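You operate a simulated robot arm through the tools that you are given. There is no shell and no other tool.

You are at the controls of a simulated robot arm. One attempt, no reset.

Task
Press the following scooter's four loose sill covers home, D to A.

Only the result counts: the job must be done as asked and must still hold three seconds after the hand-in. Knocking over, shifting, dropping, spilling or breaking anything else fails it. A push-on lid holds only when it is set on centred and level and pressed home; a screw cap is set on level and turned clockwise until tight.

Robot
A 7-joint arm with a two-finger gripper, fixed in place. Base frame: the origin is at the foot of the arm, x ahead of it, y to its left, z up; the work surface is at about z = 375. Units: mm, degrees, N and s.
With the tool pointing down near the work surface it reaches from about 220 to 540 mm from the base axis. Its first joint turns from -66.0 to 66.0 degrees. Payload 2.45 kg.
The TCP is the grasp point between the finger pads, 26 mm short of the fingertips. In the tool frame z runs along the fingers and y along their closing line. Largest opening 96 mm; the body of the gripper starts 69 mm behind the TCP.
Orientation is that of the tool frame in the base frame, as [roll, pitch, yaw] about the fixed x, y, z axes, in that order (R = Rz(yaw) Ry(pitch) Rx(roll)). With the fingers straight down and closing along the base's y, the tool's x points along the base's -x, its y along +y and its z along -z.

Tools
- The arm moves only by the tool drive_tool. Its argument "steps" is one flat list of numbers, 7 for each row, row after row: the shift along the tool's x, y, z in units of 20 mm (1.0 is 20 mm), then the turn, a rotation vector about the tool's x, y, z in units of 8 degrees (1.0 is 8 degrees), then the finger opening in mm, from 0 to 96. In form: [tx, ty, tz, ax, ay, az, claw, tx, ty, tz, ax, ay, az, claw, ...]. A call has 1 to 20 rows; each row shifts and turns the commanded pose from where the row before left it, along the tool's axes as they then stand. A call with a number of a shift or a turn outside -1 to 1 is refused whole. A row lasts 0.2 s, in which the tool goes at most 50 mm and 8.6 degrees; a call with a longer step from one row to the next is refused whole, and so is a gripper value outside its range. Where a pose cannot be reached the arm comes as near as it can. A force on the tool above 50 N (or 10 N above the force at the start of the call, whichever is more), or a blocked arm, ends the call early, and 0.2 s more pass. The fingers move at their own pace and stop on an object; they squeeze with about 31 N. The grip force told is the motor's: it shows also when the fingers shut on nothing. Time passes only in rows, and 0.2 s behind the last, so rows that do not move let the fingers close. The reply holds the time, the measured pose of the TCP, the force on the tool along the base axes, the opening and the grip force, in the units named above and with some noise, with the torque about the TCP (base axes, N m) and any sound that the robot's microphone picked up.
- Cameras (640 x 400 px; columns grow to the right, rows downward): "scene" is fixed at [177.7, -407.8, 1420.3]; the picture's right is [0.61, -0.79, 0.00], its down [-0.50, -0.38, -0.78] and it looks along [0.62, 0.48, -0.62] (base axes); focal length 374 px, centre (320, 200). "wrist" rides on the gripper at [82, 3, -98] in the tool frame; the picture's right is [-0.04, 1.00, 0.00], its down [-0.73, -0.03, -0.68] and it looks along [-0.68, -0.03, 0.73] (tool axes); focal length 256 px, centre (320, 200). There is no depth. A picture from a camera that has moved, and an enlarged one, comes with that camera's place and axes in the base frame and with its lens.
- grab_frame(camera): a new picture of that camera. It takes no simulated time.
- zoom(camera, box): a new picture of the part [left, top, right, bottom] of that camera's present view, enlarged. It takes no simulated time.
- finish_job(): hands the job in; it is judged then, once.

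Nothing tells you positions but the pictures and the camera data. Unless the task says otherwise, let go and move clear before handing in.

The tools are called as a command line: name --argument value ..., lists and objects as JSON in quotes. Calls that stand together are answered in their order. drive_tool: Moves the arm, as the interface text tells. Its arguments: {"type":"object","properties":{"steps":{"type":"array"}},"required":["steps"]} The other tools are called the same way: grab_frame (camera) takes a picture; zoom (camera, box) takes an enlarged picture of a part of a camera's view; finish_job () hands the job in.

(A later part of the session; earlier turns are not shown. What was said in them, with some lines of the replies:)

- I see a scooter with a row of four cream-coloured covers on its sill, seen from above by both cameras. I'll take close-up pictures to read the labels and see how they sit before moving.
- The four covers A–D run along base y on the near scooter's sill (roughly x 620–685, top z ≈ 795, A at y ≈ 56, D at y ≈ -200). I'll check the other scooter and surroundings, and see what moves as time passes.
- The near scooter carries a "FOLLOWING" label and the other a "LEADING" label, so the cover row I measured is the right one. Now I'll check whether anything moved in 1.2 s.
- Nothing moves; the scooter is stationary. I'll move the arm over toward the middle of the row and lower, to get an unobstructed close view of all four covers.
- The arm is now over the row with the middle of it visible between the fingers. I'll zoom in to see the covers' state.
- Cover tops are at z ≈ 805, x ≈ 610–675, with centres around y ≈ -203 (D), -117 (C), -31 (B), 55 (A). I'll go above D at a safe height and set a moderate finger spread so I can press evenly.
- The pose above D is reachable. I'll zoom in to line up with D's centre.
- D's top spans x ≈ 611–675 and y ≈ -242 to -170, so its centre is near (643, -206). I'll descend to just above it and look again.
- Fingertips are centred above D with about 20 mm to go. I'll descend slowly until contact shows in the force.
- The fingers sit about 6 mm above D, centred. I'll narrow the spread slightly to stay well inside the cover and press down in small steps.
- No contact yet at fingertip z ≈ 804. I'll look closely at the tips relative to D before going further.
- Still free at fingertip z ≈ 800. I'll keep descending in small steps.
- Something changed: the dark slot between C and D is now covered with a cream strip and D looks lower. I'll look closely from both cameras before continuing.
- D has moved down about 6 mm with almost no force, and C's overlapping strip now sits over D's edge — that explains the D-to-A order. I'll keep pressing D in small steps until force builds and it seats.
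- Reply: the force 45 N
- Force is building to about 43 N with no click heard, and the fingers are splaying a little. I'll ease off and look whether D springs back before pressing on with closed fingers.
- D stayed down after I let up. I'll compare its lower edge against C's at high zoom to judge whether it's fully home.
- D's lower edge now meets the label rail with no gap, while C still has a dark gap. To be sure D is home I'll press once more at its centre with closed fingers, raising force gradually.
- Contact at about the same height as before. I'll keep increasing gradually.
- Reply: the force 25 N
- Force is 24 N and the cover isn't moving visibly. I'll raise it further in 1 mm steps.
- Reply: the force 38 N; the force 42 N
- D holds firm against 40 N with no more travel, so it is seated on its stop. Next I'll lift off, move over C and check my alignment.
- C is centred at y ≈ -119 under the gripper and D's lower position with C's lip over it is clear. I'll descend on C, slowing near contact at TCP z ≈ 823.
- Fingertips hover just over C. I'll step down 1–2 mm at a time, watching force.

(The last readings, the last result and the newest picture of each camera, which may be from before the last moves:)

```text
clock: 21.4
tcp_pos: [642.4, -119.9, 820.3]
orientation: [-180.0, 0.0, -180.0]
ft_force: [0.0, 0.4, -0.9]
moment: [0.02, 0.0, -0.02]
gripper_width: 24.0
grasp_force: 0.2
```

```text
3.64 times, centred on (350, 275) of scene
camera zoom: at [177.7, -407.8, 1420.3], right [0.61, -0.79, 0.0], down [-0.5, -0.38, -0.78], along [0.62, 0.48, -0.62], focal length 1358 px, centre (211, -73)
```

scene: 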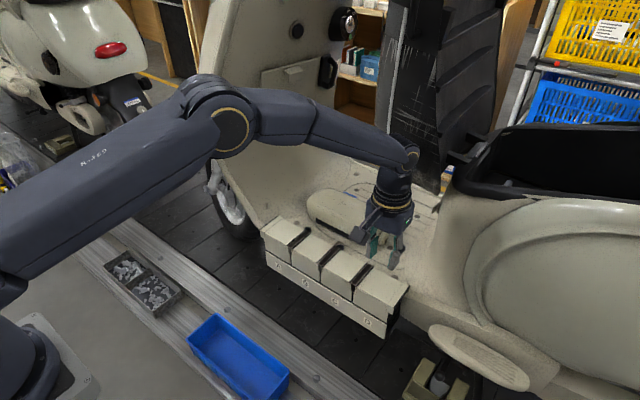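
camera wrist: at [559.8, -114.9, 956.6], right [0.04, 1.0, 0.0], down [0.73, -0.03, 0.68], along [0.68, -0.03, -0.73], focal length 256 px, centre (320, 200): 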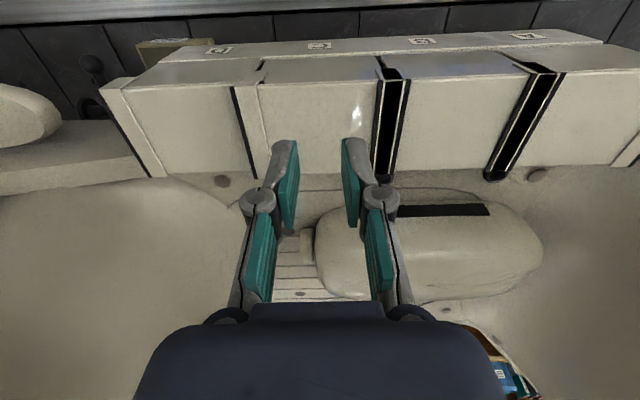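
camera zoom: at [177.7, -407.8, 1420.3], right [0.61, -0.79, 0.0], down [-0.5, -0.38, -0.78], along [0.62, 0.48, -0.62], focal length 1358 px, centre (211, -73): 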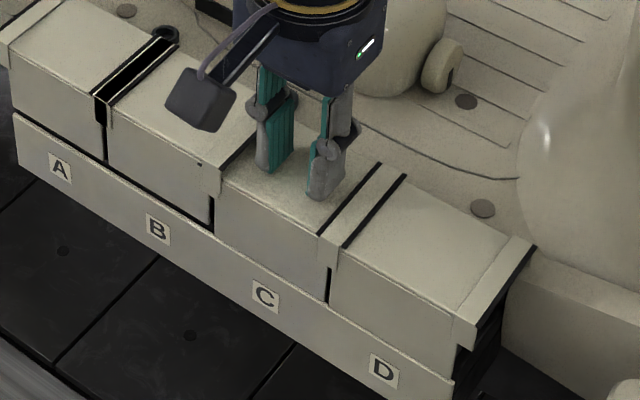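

C has dropped too: its lower edge now meets the rail and the C–D seam is level. I'll press on to build force and make sure it is home.

drive_tool --steps '[0, 0, 0.1, 0, 0, 0, 24, 0, 0, 0, 0, 0, 0, 24]'

drive_tool --steps '[0, 0, 0.05, 0, 0, 0, 24, 0, 0, 0, 0, 0, 0, 24]'

drive_tool --steps '[0, 0, 0.05, 0, 0, 0, 24, 0, 0, 0, 0, 0, 0, 24]'

```text
clock: 22.0
tcp_pos: [642.1, -117.7, 820.6]
orientation: [-180.0, 0.0, -179.9]
ft_force: [-0.6, 0.1, 0.3]
moment: [0.02, 0.0, 0.01]
gripper_width: 23.7
grasp_force: 0.1
```

```text
clock: 22.6
tcp_pos: [642.3, -120.3, 818.8]
orientation: [-180.0, -0.1, -180.0]
ft_force: [-0.7, -0.2, -0.9]
moment: [0.03, 0.02, 0.01]
gripper_width: 24.0
grasp_force: 0.0
```

```text
clock: 23.2
tcp_pos: [643.1, -119.2, 818.4]
orientation: [179.9, 0.0, -180.0]
ft_force: [-3.0, 0.8, 8.7]
moment: [0.04, 0.1, 0.01]
gripper_width: 23.8
grasp_force: 0.0
```

Contact again at TCP z ≈ 818, the same seated height as D. I'll increase the force.

drive_tool --steps '[0, 0, 0.05, 0, 0, 0, 24, 0, 0, 0, 0, 0, 0, 24]'

drive_tool --steps '[0, 0, 0.05, 0, 0, 0, 24, 0, 0, 0, 0, 0, 0, 24]'

zoom --camera "scene" --box '[290, 220, 410, 330]'

```text
clock: 23.8
tcp_pos: [642.7, -119.5, 818.1]
orientation: [-179.8, 0.2, 180.0]
ft_force: [-2.5, -1.8, 10.6]
moment: [-0.02, 0.07, 0.04]
gripper_width: 24.1
grasp_force: 0.3
```

```text
clock: 24.4
tcp_pos: [643.7, -118.6, 819.0]
orientation: [-179.9, 0.2, 179.9]
ft_force: [-3.9, -0.4, 21.7]
moment: [-0.02, 0.16, 0.01]
gripper_width: 25.0
grasp_force: 0.5
```

```text
3.64 times, centred on (350, 275) of scene
camera zoom: at [177.1, -407.8, 1420.4], right [0.61, -0.79, 0.0], down [-0.5, -0.38, -0.78], along [0.62, 0.48, -0.62], focal length 1358 px, centre (211, -73)
```

zoom: 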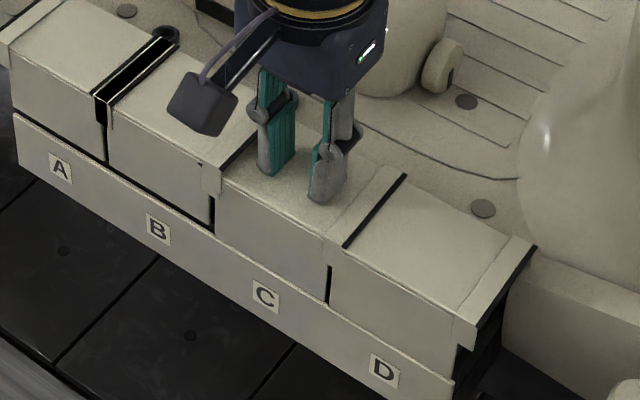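

The dark line on C's side of the C–D seam has now closed up, so C moved a bit further under force. I'll zoom in on the seams.

zoom --camera "scene" --box '[340, 245, 400, 305]'

zoom --camera "scene" --box '[310, 230, 370, 290]'

zoom --camera "wrist" --box '[180, 20, 460, 200]'

```text
6.67 times, centred on (370, 275) of scene
camera zoom: at [177.1, -407.8, 1420.4], right [0.61, -0.79, 0.0], down [-0.5, -0.38, -0.78], along [0.62, 0.48, -0.62], focal length 2490 px, centre (-13, -300)
```

zoom: 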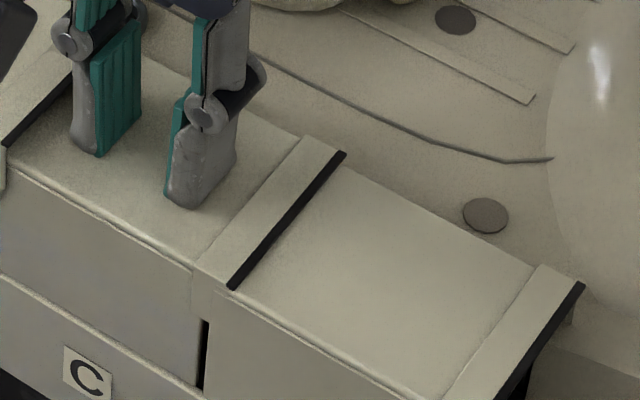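

```text
6.67 times, centred on (340, 260) of scene
camera zoom: at [177.1, -407.8, 1420.4], right [0.61, -0.79, 0.0], down [-0.5, -0.38, -0.78], along [0.62, 0.48, -0.62], focal length 2490 px, centre (187, -200)
```

zoom: 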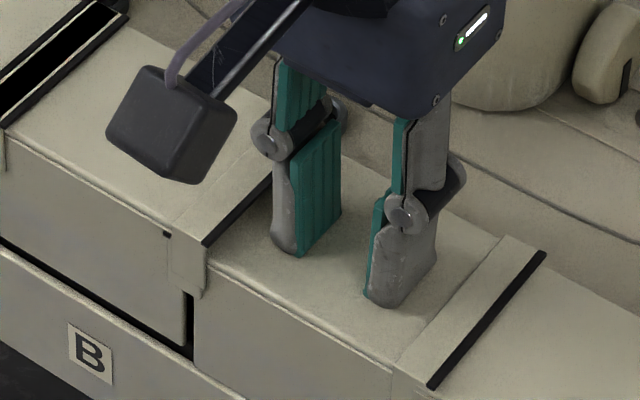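

```text
2.22 times, centred on (320, 110) of wrist
camera zoom: at [560.4, -115.4, 917.0], right [0.04, 1.0, 0.0], down [0.73, -0.03, 0.68], along [0.68, -0.03, -0.73], focal length 569 px, centre (320, 400)
```

zoom: 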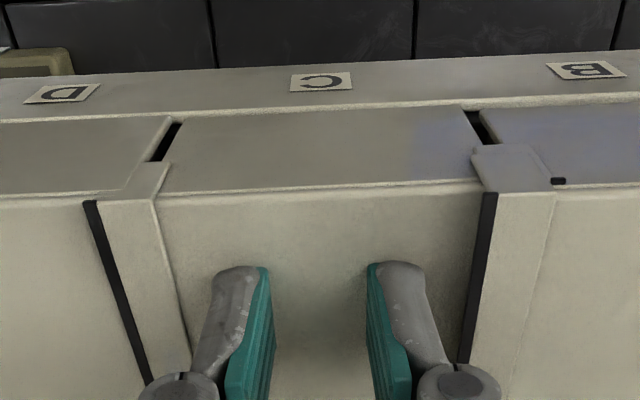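

C's seam with D now looks just like D's own end strip, and the small dark nub there is gone. I'll bring C up to about 40 N like D.

drive_tool --steps '[0, 0, 0.05, 0, 0, 0, 24, 0, 0, 0, 0, 0, 0, 24]'

drive_tool --steps '[0, 0, 0.05, 0, 0, 0, 24, 0, 0, 0, 0, 0, 0, 24]'

zoom --camera "scene" --box '[290, 220, 410, 330]'

```text
clock: 25.0
tcp_pos: [643.1, -119.0, 817.9]
orientation: [-179.9, 0.3, -179.8]
ft_force: [-5.1, 0.6, 34.9]
moment: [0.04, 0.19, -0.03]
gripper_width: 26.4
grasp_force: 7.5
```

```text
clock: 25.6
tcp_pos: [644.3, -119.1, 817.9]
orientation: [-180.0, 0.4, 180.0]
ft_force: [-2.1, 0.8, 35.1]
moment: [0.06, 0.13, 0.03]
gripper_width: 22.8
grasp_force: 0.0
```

```text
3.64 times, centred on (350, 275) of scene
camera zoom: at [176.9, -407.7, 1420.5], right [0.61, -0.79, 0.0], down [-0.5, -0.38, -0.78], along [0.62, 0.48, -0.62], focal length 1358 px, centre (211, -73)
```

zoom: 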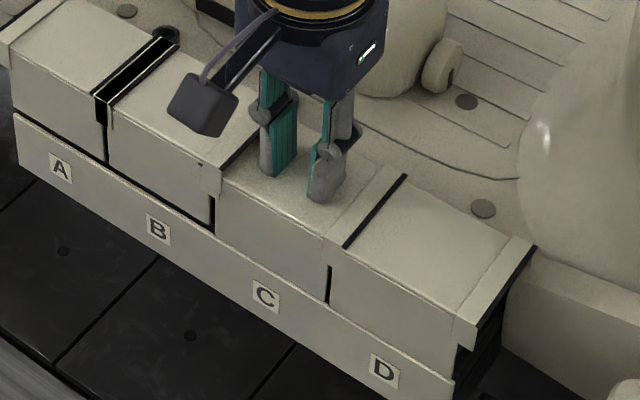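

C is firm at 35 N with no gap under it. One more small push to match D, then lift and move over B.

drive_tool --steps '[0, 0, 0.05, 0, 0, 0, 24, 0, 0, 0, 0, 0, 0, 24]'

drive_tool --steps '[0, 0, -0.5, 0, 0, 0, 24, 0, 0, -1, 0, 0, 0, 24, 0, 0, -0.6, 0, 0, 0, 24, 0, 0.86, 0, 0, 0, 0, 24, 0, 0.86, 0, 0, 0, 0, 24, 0, 0.86, 0, 0, 0, 0, 24, 0, 0.86, 0, 0, 0, 0, 24, 0, 0.86, 0, 0, 0, 0, 24]'

zoom --camera "wrist" --box '[200, 20, 440, 200]'

zoom --camera "scene" --box '[240, 200, 430, 345]'

```text
clock: 26.2
tcp_pos: [643.1, -119.2, 817.1]
orientation: [-179.9, 0.5, 179.9]
ft_force: [-1.2, 2.1, 38.8]
moment: [0.23, 0.15, 0.01]
gripper_width: 25.8
grasp_force: 1.1
```

```text
clock: 28.0
tcp_pos: [640.5, -35.5, 858.0]
orientation: [-179.9, 0.0, 179.9]
ft_force: [0.3, -0.1, 0.0]
moment: [-0.02, -0.02, -0.02]
gripper_width: 24.1
grasp_force: 0.1
```

```text
2.22 times, centred on (320, 110) of wrist
camera zoom: at [558.3, -30.2, 957.5], right [0.04, 1.0, 0.0], down [0.73, -0.03, 0.68], along [0.68, -0.03, -0.73], focal length 569 px, centre (320, 400)
```

zoom: 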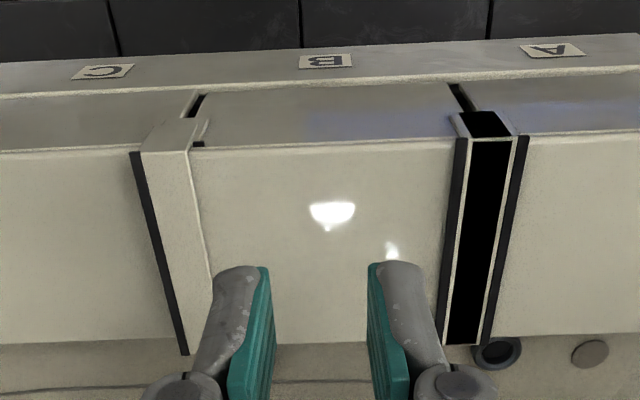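

```text
2.76 times, centred on (335, 272) of scene
camera zoom: at [177.7, -407.9, 1420.3], right [0.61, -0.79, 0.0], down [-0.5, -0.38, -0.78], along [0.62, 0.48, -0.62], focal length 1030 px, centre (279, 0)
```

zoom: 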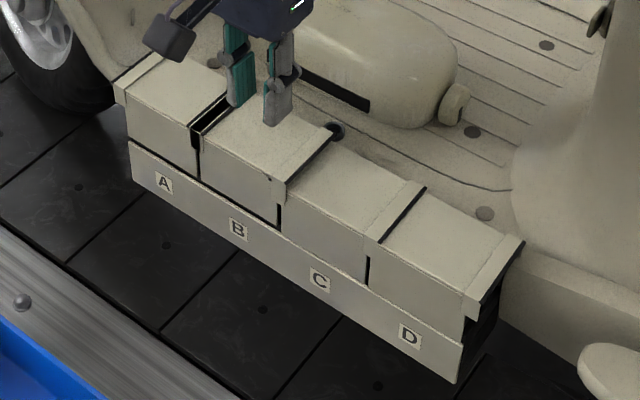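

C sits level with D now. B is centred at y ≈ -32; I'll fine-tune by 1–2 mm and descend on it the same way.

drive_tool --steps '[0, 0.07, 0.3, 0, 0, 0, 24, 0, 0, 0.3, 0, 0, 0, 24, 0, 0, 0.3, 0, 0, 0, 24, 0, 0, 0.3, 0, 0, 0, 24, 0, 0, 0.2, 0, 0, 0, 24]'

drive_tool --steps '[0, 0, 0.1, 0, 0, 0, 24, 0, 0, 0.1, 0, 0, 0, 24]'

drive_tool --steps '[0, 0, 0.1, 0, 0, 0, 24]'

zoom --camera "scene" --box '[260, 205, 380, 315]'

```text
clock: 29.2
tcp_pos: [642.5, -33.3, 828.4]
orientation: [180.0, -0.1, 180.0]
ft_force: [0.6, 0.7, 0.2]
moment: [-0.01, 0.02, 0.0]
gripper_width: 24.1
grasp_force: 0.1
```

```text
clock: 29.8
tcp_pos: [642.7, -32.3, 823.6]
orientation: [180.0, 0.1, 180.0]
ft_force: [0.3, -0.6, -1.2]
moment: [0.0, 0.02, -0.01]
gripper_width: 23.7
grasp_force: 0.1
```

```text
clock: 30.2
tcp_pos: [641.7, -32.8, 821.1]
orientation: [180.0, 0.0, -180.0]
ft_force: [-0.3, 0.0, -0.1]
moment: [0.01, 0.0, 0.0]
gripper_width: 24.1
grasp_force: 0.0
```

```text
3.64 times, centred on (320, 260) of scene
camera zoom: at [177.7, -407.8, 1420.3], right [0.61, -0.79, 0.0], down [-0.5, -0.38, -0.78], along [0.62, 0.48, -0.62], focal length 1358 px, centre (320, -18)
```

zoom: 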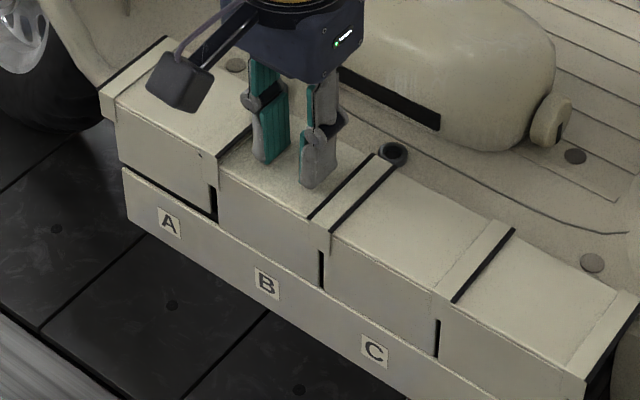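

B has dropped to the same intermediate state C went through (dark line still on B's side of the seam). Now I'll press it firmly.

drive_tool --steps '[0, 0, 0.1, 0, 0, 0, 24, 0, 0, 0.05, 0, 0, 0, 24]'

drive_tool --steps '[0, 0, 0.05, 0, 0, 0, 24, 0, 0, 0, 0, 0, 0, 24]'

drive_tool --steps '[0, 0, 0.05, 0, 0, 0, 24, 0, 0, 0, 0, 0, 0, 24]'

zoom --camera "scene" --box '[260, 205, 380, 315]'

```text
clock: 30.8
tcp_pos: [642.9, -32.1, 819.1]
orientation: [-179.9, 0.0, -179.9]
ft_force: [-0.5, -0.5, 0.5]
moment: [0.0, 0.0, 0.0]
gripper_width: 24.1
grasp_force: 0.0
```

```text
clock: 31.4
tcp_pos: [643.4, -32.3, 818.2]
orientation: [180.0, 0.0, 180.0]
ft_force: [-0.5, -0.9, 8.8]
moment: [0.03, 0.05, 0.02]
gripper_width: 24.0
grasp_force: 0.0
```

```text
clock: 32.0
tcp_pos: [642.6, -32.4, 817.9]
orientation: [-179.9, 0.1, -180.0]
ft_force: [-8.4, -0.8, 26.0]
moment: [-0.03, 0.25, 0.03]
gripper_width: 24.0
grasp_force: 0.3
```

```text
3.64 times, centred on (320, 260) of scene
camera zoom: at [177.0, -407.8, 1420.4], right [0.61, -0.79, 0.0], down [-0.5, -0.38, -0.78], along [0.62, 0.48, -0.62], focal length 1358 px, centre (320, -18)
```

zoom: 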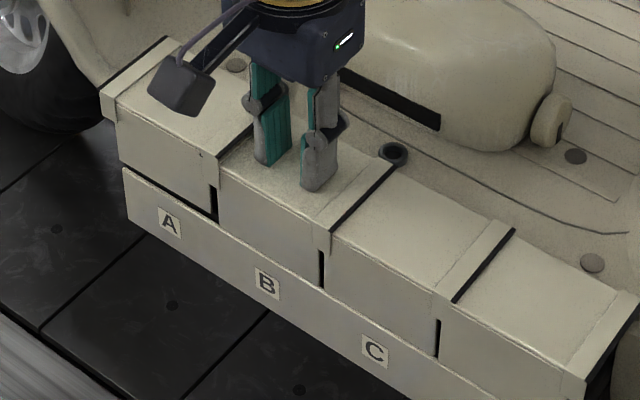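

The line on B's side has closed. I'll take B to about 40 N.

drive_tool --steps '[0, 0, 0.05, 0, 0, 0, 24, 0, 0, 0, 0, 0, 0, 24]'

drive_tool --steps '[0, 0, 0.05, 0, 0, 0, 24, 0, 0, 0, 0, 0, 0, 24]'

```text
clock: 32.6
tcp_pos: [643.2, -31.8, 818.7]
orientation: [-179.9, 0.3, 179.9]
ft_force: [-7.3, -1.5, 39.4]
moment: [-0.07, 0.29, 0.03]
gripper_width: 23.5
grasp_force: 8.5
```

```text
clock: 33.2
tcp_pos: [643.1, -32.1, 816.7]
orientation: [-180.0, 0.3, 180.0]
ft_force: [-6.9, -1.2, 41.6]
moment: [-0.13, 0.33, -0.03]
gripper_width: 26.7
grasp_force: 7.4
```

B is firm at about 41 N. I'll lift, move over A at y ≈ 54 and check alignment.

drive_tool --steps '[0, 0, -0.5, 0, 0, 0, 24, 0, 0, -1, 0, 0, 0, 24, 0, 0, -0.6, 0, 0, 0, 24, 0, 0.86, 0, 0, 0, 0, 24, 0, 0.86, 0, 0, 0, 0, 24, 0, 0.86, 0, 0, 0, 0, 24, 0, 0.86, 0, 0, 0, 0, 24, 0, 0.86, 0, 0, 0, 0, 24]'

zoom --camera "wrist" --box '[200, 20, 440, 200]'

grab_frame --camera "wrist"

zoom --camera "scene" --box '[200, 180, 420, 345]'

```text
clock: 35.0
tcp_pos: [642.7, 53.0, 857.1]
orientation: [-180.0, -0.1, -179.9]
ft_force: [-0.2, -0.3, 0.0]
moment: [0.0, 0.02, 0.0]
gripper_width: 24.2
grasp_force: 0.1
```

```text
2.22 times, centred on (320, 110) of wrist
camera zoom: at [559.8, 56.8, 955.8], right [0.04, 1.0, 0.0], down [0.73, -0.03, 0.68], along [0.68, -0.03, -0.73], focal length 569 px, centre (320, 400)
```

zoom: 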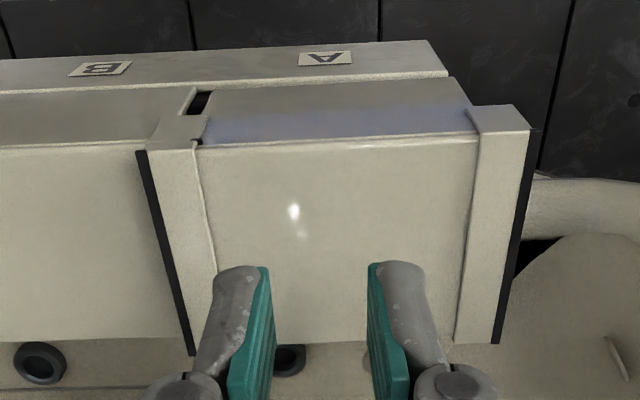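

```text
taken
camera wrist: at [559.8, 56.8, 955.8], right [0.04, 1.0, 0.0], down [0.73, -0.03, 0.68], along [0.68, -0.03, -0.73], focal length 256 px, centre (320, 200)
```

wrist: 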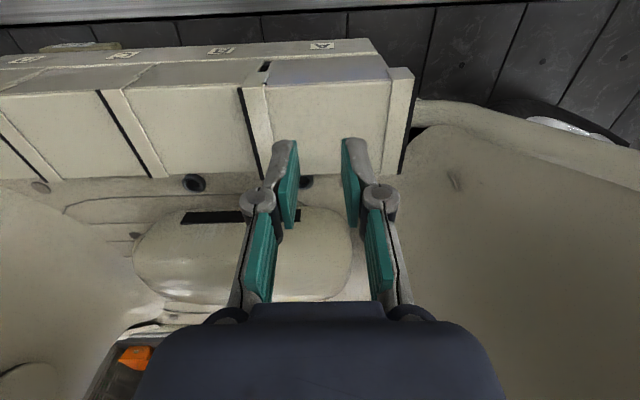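

```text
2.42 times, centred on (310, 262) of scene
camera zoom: at [177.7, -407.9, 1420.3], right [0.61, -0.79, 0.0], down [-0.5, -0.38, -0.78], along [0.62, 0.48, -0.62], focal length 906 px, centre (344, 48)
```

zoom: 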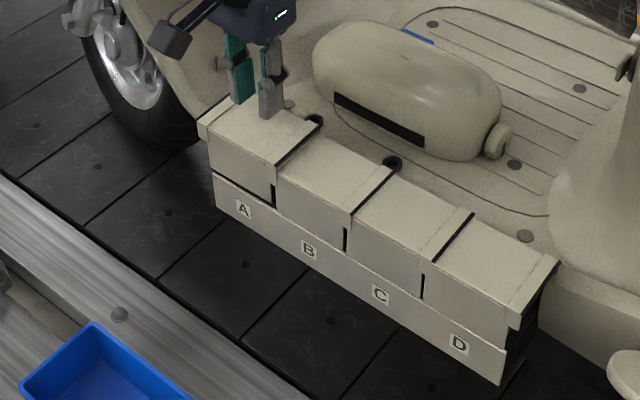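

A is centred at y ≈ 55.5. Before descending I'll check clearance between the gripper and the leg shield.

zoom --camera "scene" --box '[180, 60, 400, 260]'

grab_frame --camera "scene"

```text
2.00 times, centred on (290, 160) of scene
camera zoom: at [177.7, -407.9, 1420.3], right [0.61, -0.79, 0.0], down [-0.5, -0.38, -0.78], along [0.62, 0.48, -0.62], focal length 747 px, centre (380, 280)
```

zoom: 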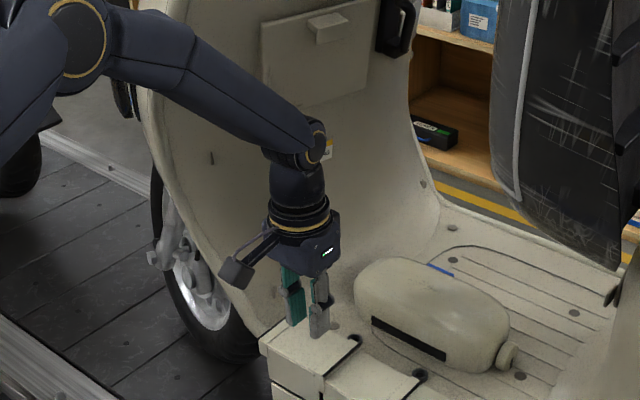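

```text
taken
```

scene: 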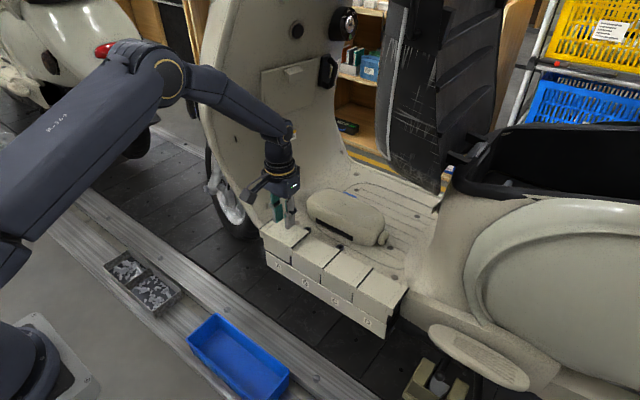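

The shield sits around y ≈ 148, leaving over 40 mm clearance to the gripper at A. I'll shift 2 mm and descend on A.

drive_tool --steps '[0, 0.1, 0.3, 0, 0, 0, 24, 0, 0, 0.3, 0, 0, 0, 24, 0, 0, 0.3, 0, 0, 0, 24, 0, 0, 0.3, 0, 0, 0, 24, 0, 0, 0.2, 0, 0, 0, 24]'

drive_tool --steps '[0, 0, 0.1, 0, 0, 0, 24, 0, 0, 0.1, 0, 0, 0, 24]'

drive_tool --steps '[0, 0, 0.1, 0, 0, 0, 24]'

zoom --camera "scene" --box '[230, 195, 350, 305]'

```text
clock: 36.2
tcp_pos: [644.2, 54.9, 827.3]
orientation: [-180.0, 0.0, 180.0]
ft_force: [0.5, -0.6, -0.1]
moment: [0.01, -0.02, 0.0]
gripper_width: 24.1
grasp_force: 0.1
```

```text
clock: 36.8
tcp_pos: [642.5, 55.3, 825.5]
orientation: [-180.0, 0.0, 180.0]
ft_force: [-2.6, -1.6, 7.6]
moment: [-0.06, 0.07, 0.04]
gripper_width: 24.1
grasp_force: 0.2
```

```text
clock: 37.2
tcp_pos: [641.7, 55.8, 821.6]
orientation: [180.0, 0.0, 180.0]
ft_force: [-0.1, 0.8, -0.1]
moment: [-0.01, -0.02, 0.0]
gripper_width: 23.8
grasp_force: 0.1
```

```text
3.64 times, centred on (290, 250) of scene
camera zoom: at [177.7, -407.8, 1420.3], right [0.61, -0.79, 0.0], down [-0.5, -0.38, -0.78], along [0.62, 0.48, -0.62], focal length 1358 px, centre (429, 18)
```

zoom: 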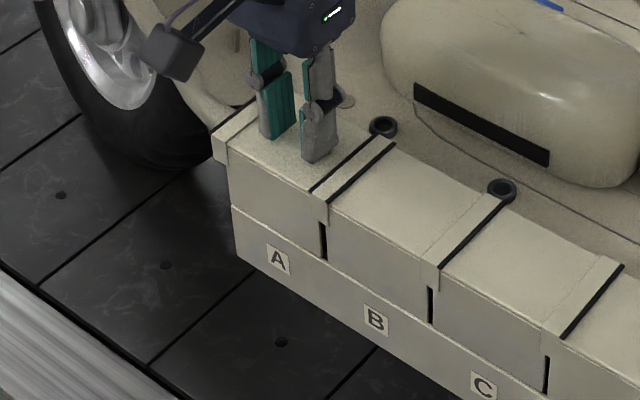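

A resisted briefly at 825 and then snapped down, just like the others. Now I'll press it firmly onto its stop.

drive_tool --steps '[0, 0, 0.1, 0, 0, 0, 24, 0, 0, 0.05, 0, 0, 0, 24]'

drive_tool --steps '[0, 0, 0.05, 0, 0, 0, 24, 0, 0, 0, 0, 0, 0, 24]'

drive_tool --steps '[0, 0, 0.05, 0, 0, 0, 24, 0, 0, 0, 0, 0, 0, 24]'

zoom --camera "scene" --box '[230, 195, 350, 305]'

```text
clock: 37.8
tcp_pos: [641.6, 56.7, 818.1]
orientation: [-180.0, 0.1, -180.0]
ft_force: [0.1, 0.3, -0.2]
moment: [0.01, -0.01, 0.0]
gripper_width: 23.8
grasp_force: 0.0
```

```text
clock: 38.4
tcp_pos: [642.3, 56.9, 818.4]
orientation: [-180.0, 0.1, 180.0]
ft_force: [-2.0, -1.9, 7.4]
moment: [-0.05, 0.02, 0.01]
gripper_width: 23.8
grasp_force: 0.1
```

```text
clock: 39.0
tcp_pos: [641.5, 56.5, 818.3]
orientation: [180.0, 0.1, -180.0]
ft_force: [-2.0, 2.2, 13.1]
moment: [0.12, 0.08, 0.03]
gripper_width: 24.4
grasp_force: 0.5
```

```text
3.64 times, centred on (290, 250) of scene
camera zoom: at [177.4, -407.8, 1420.4], right [0.61, -0.79, 0.0], down [-0.5, -0.38, -0.78], along [0.62, 0.48, -0.62], focal length 1358 px, centre (429, 18)
```

zoom: 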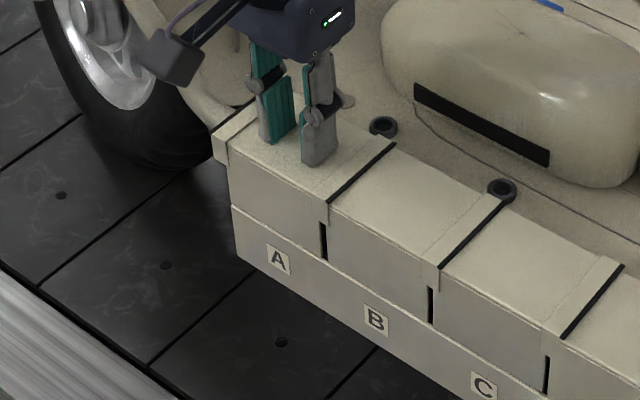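

The seam beside A has closed as with the others. I'll bring A to about 40 N.

drive_tool --steps '[0, 0, 0.05, 0, 0, 0, 24, 0, 0, 0, 0, 0, 0, 24]'

drive_tool --steps '[0, 0, 0.05, 0, 0, 0, 24, 0, 0, 0, 0, 0, 0, 24]'

drive_tool --steps '[0, 0, 0.05, 0, 0, 0, 24, 0, 0, 0, 0, 0, 0, 24]'

```text
clock: 39.6
tcp_pos: [642.8, 56.6, 817.0]
orientation: [-180.0, 0.2, 180.0]
ft_force: [-6.5, 0.2, 29.3]
moment: [0.0, 0.22, -0.06]
gripper_width: 24.9
grasp_force: 0.3
```

```text
clock: 40.2
tcp_pos: [642.2, 55.5, 817.2]
orientation: [180.0, 0.4, 180.0]
ft_force: [-4.6, 0.9, 34.0]
moment: [0.09, 0.22, -0.01]
gripper_width: 27.7
grasp_force: 4.6
```

```text
clock: 40.8
tcp_pos: [642.0, 56.3, 816.6]
orientation: [-180.0, 0.4, -180.0]
ft_force: [-6.6, 0.3, 42.2]
moment: [0.02, 0.32, 0.02]
gripper_width: 28.6
grasp_force: 8.1
```

A is firm at 42 N. I'll lift clear and back away, then inspect the whole row.

drive_tool --steps '[0, 0, -0.5, 0, 0, 0, 24, 0, 0, -1, 0, 0, 0, 24, 0, 0, -1, 0, 0, 0, 24, 0, 0, -1, 0, 0, 0, 24, 0.5, -0.5, -1, 0, 0, 0, 24, 1, -0.9, -0.6, 0, 0, 0, 24, 1, -0.9, -0.6, 0, 0, 0, 24, 1, -0.9, -0.6, 0, 0, 0, 24, 1, -0.9, -0.6, 0, 0, 0, 24, 1, -0.9, -0.5, 0, 0, 0, 24, 1, -0.9, 0, 0, 0, 0, 24, 0.5, -0.7, 0, 0, 0, 0, 24]'

zoom --camera "scene" --box '[240, 190, 430, 350]'

grab_frame --camera "wrist"

grab_frame --camera "scene"

```text
clock: 43.4
tcp_pos: [501.4, -77.3, 962.9]
orientation: [180.0, 0.0, 180.0]
ft_force: [0.2, -0.4, 0.3]
moment: [0.01, -0.01, 0.01]
gripper_width: 23.9
grasp_force: 0.0
```

```text
2.50 times, centred on (335, 270) of scene
camera zoom: at [177.7, -407.8, 1420.3], right [0.61, -0.79, 0.0], down [-0.5, -0.38, -0.78], along [0.62, 0.48, -0.62], focal length 934 px, centre (282, 25)
```

zoom: 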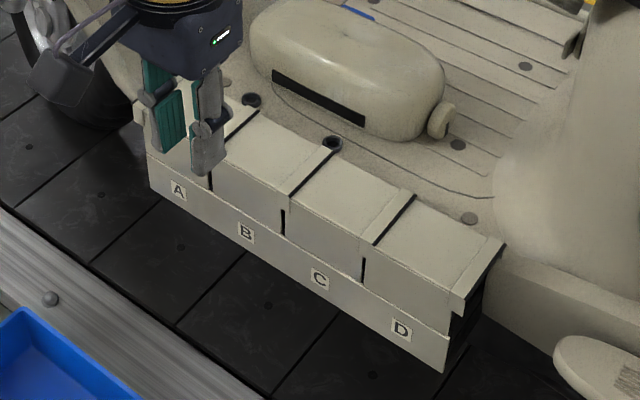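

```text
taken
camera wrist: at [419.3, -73.0, 1061.6], right [0.04, 1.0, 0.0], down [0.73, -0.03, 0.68], along [0.68, -0.03, -0.73], focal length 256 px, centre (320, 200)
```

wrist: 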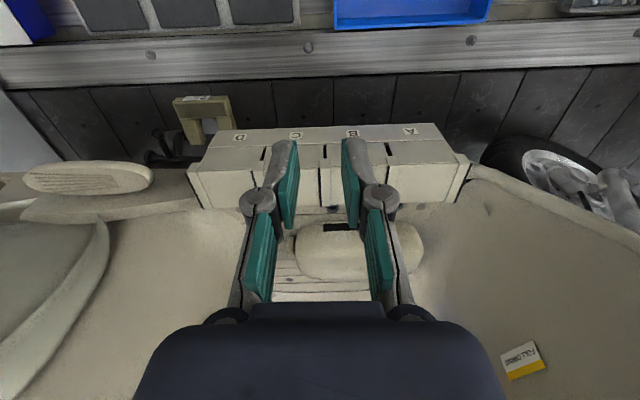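

```text
taken
```

scene: 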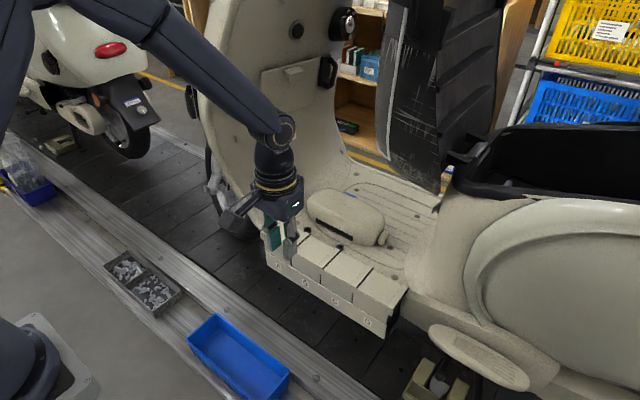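

All four look down. I'll return to around the start pose for an unobstructed view to compare with the first picture.

drive_tool --steps '[0.4, 0.8, -0.8, 0, 0, 0, 96, 0.4, 0.8, -0.8, 0, 0, 0, 96, 0.4, 0.8, -0.8, 0, 0, 0, 96, 0.4, 0.8, -0.8, 0, 0, 0, 96, 0.4, 0.8, -0.8, 0, 0, 0, 96, 0.4, 0.8, -0.8, 0, 0, 0, 96, 0.4, 0.8, -0.8, 0, 0, 0, 96, 0.3, 0.4, -0.2, 0, 0, 0, 96, 0, 0, 0, 0, 0, 0, 96]'

zoom --camera "scene" --box '[240, 190, 430, 350]'

zoom --camera "scene" --box '[250, 205, 340, 275]'

zoom --camera "scene" --box '[330, 240, 430, 345]'

zoom --camera "wrist" --box '[140, 110, 380, 260]'

```text
clock: 45.4
tcp_pos: [440.5, 45.5, 1080.0]
orientation: [-180.0, 0.1, 179.9]
ft_force: [0.0, 0.0, -0.7]
moment: [-0.01, 0.02, -0.02]
gripper_width: 96.0
grasp_force: 0.0
```

```text
2.50 times, centred on (335, 270) of scene
camera zoom: at [177.7, -407.8, 1420.3], right [0.61, -0.79, 0.0], down [-0.5, -0.38, -0.78], along [0.62, 0.48, -0.62], focal length 934 px, centre (282, 25)
```

zoom: 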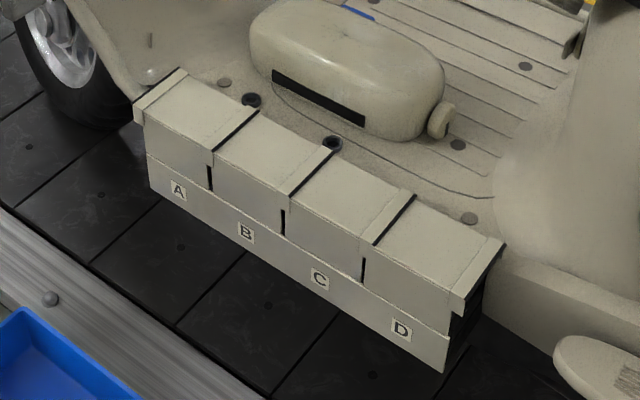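

```text
5.71 times, centred on (295, 240) of scene
camera zoom: at [177.7, -407.8, 1420.3], right [0.61, -0.79, 0.0], down [-0.5, -0.38, -0.78], along [0.62, 0.48, -0.62], focal length 2135 px, centre (463, -29)
```

zoom: 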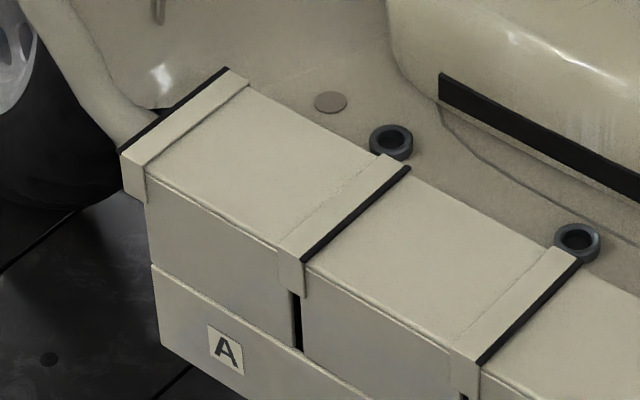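

```text
3.81 times, centred on (380, 292) of scene
camera zoom: at [177.7, -407.8, 1420.3], right [0.61, -0.79, 0.0], down [-0.5, -0.38, -0.78], along [0.62, 0.48, -0.62], focal length 1423 px, centre (91, -152)
```

zoom: 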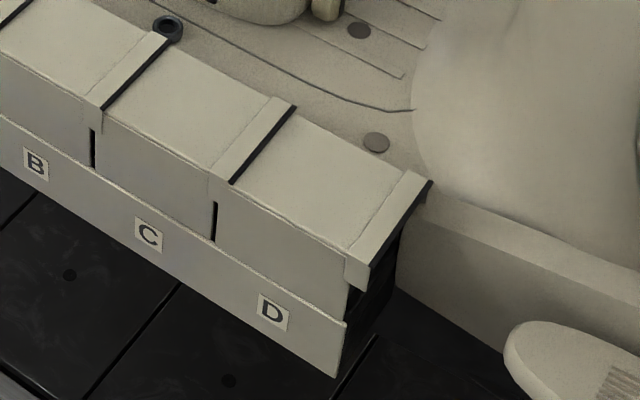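

```text
2.67 times, centred on (260, 185) of wrist
camera zoom: at [358.1, 49.6, 1178.7], right [0.04, 1.0, 0.0], down [0.73, -0.03, 0.68], along [0.68, -0.03, -0.73], focal length 683 px, centre (480, 240)
```

zoom: 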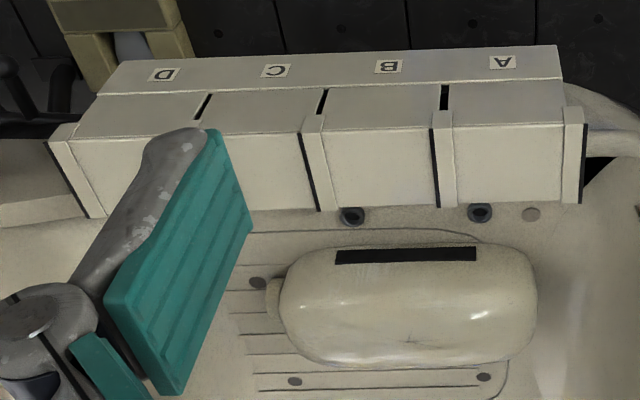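

All four covers are down, level with matching seams and no gap to the rail. I'll wait a few seconds to confirm none springs back.

drive_tool --steps '[0, 0, 0, 0, 0, 0, 96, 0, 0, 0, 0, 0, 0, 96, 0, 0, 0, 0, 0, 0, 96, 0, 0, 0, 0, 0, 0, 96, 0, 0, 0, 0, 0, 0, 96, 0, 0, 0, 0, 0, 0, 96, 0, 0, 0, 0, 0, 0, 96, 0, 0, 0, 0, 0, 0, 96, 0, 0, 0, 0, 0, 0, 96, 0, 0, 0, 0, 0, 0, 96, 0, 0, 0, 0, 0, 0, 96, 0, 0, 0, 0, 0, 0, 96, 0, 0, 0, 0, 0, 0, 96, 0, 0, 0, 0, 0, 0, 96, 0, 0, 0, 0, 0, 0, 96, 0, 0, 0, 0, 0, 0, 96]'

zoom --camera "scene" --box '[240, 190, 430, 350]'

grab_frame --camera "scene"

```text
clock: 48.8
tcp_pos: [440.8, 45.1, 1078.5]
orientation: [180.0, 0.0, -180.0]
ft_force: [1.0, -0.1, 0.1]
moment: [0.01, -0.02, 0.02]
gripper_width: 96.4
grasp_force: 0.0
```

```text
2.50 times, centred on (335, 270) of scene
camera zoom: at [177.7, -407.8, 1420.3], right [0.61, -0.79, 0.0], down [-0.5, -0.38, -0.78], along [0.62, 0.48, -0.62], focal length 934 px, centre (282, 25)
```

zoom: 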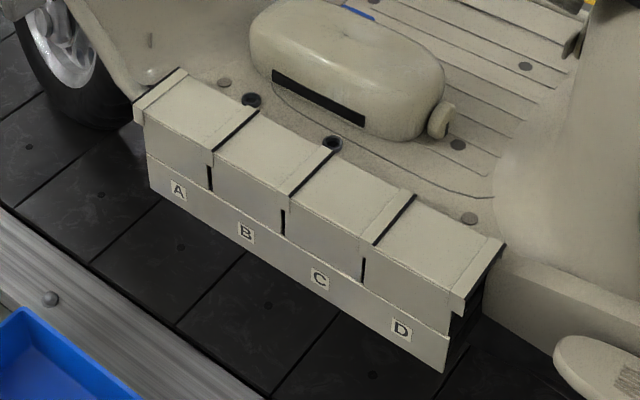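

```text
taken
```

scene: 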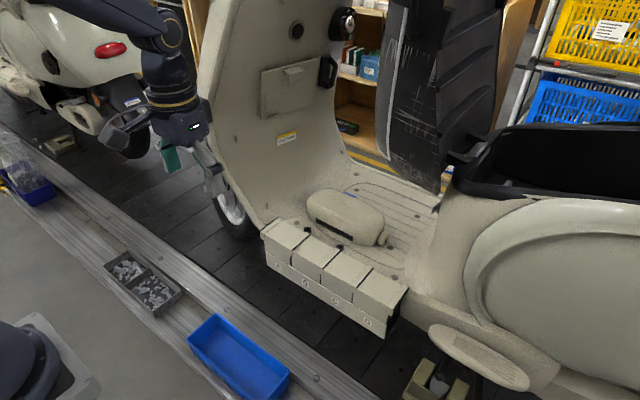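

All four covers stayed down over more than three seconds. The arm is clear and nothing else has moved, so I'm handing in.

finish_job

```text
The job is handed in.
```

The four sill covers on the scooter labelled "FOLLOWING" are pressed home, in the order D, C, B, A, and the job is handed in.

- **Pressing:** Each cover dropped about 5 mm onto its stop. I then pressed each one to about 39–44 N, and none moved any further.
- **Fit:** All four sit level, with matching seams and no gap above the label rail.
- **Holding:** They stayed down through a check of more than three seconds before hand-in.
- **No click:** The microphone picked up no sound at any point. I judged the seating from the drop, the firm stop and the pictures.
- **Surroundings:** The arm was back near its start pose, clear of the scooter, and I saw nothing else moved in the pictures.
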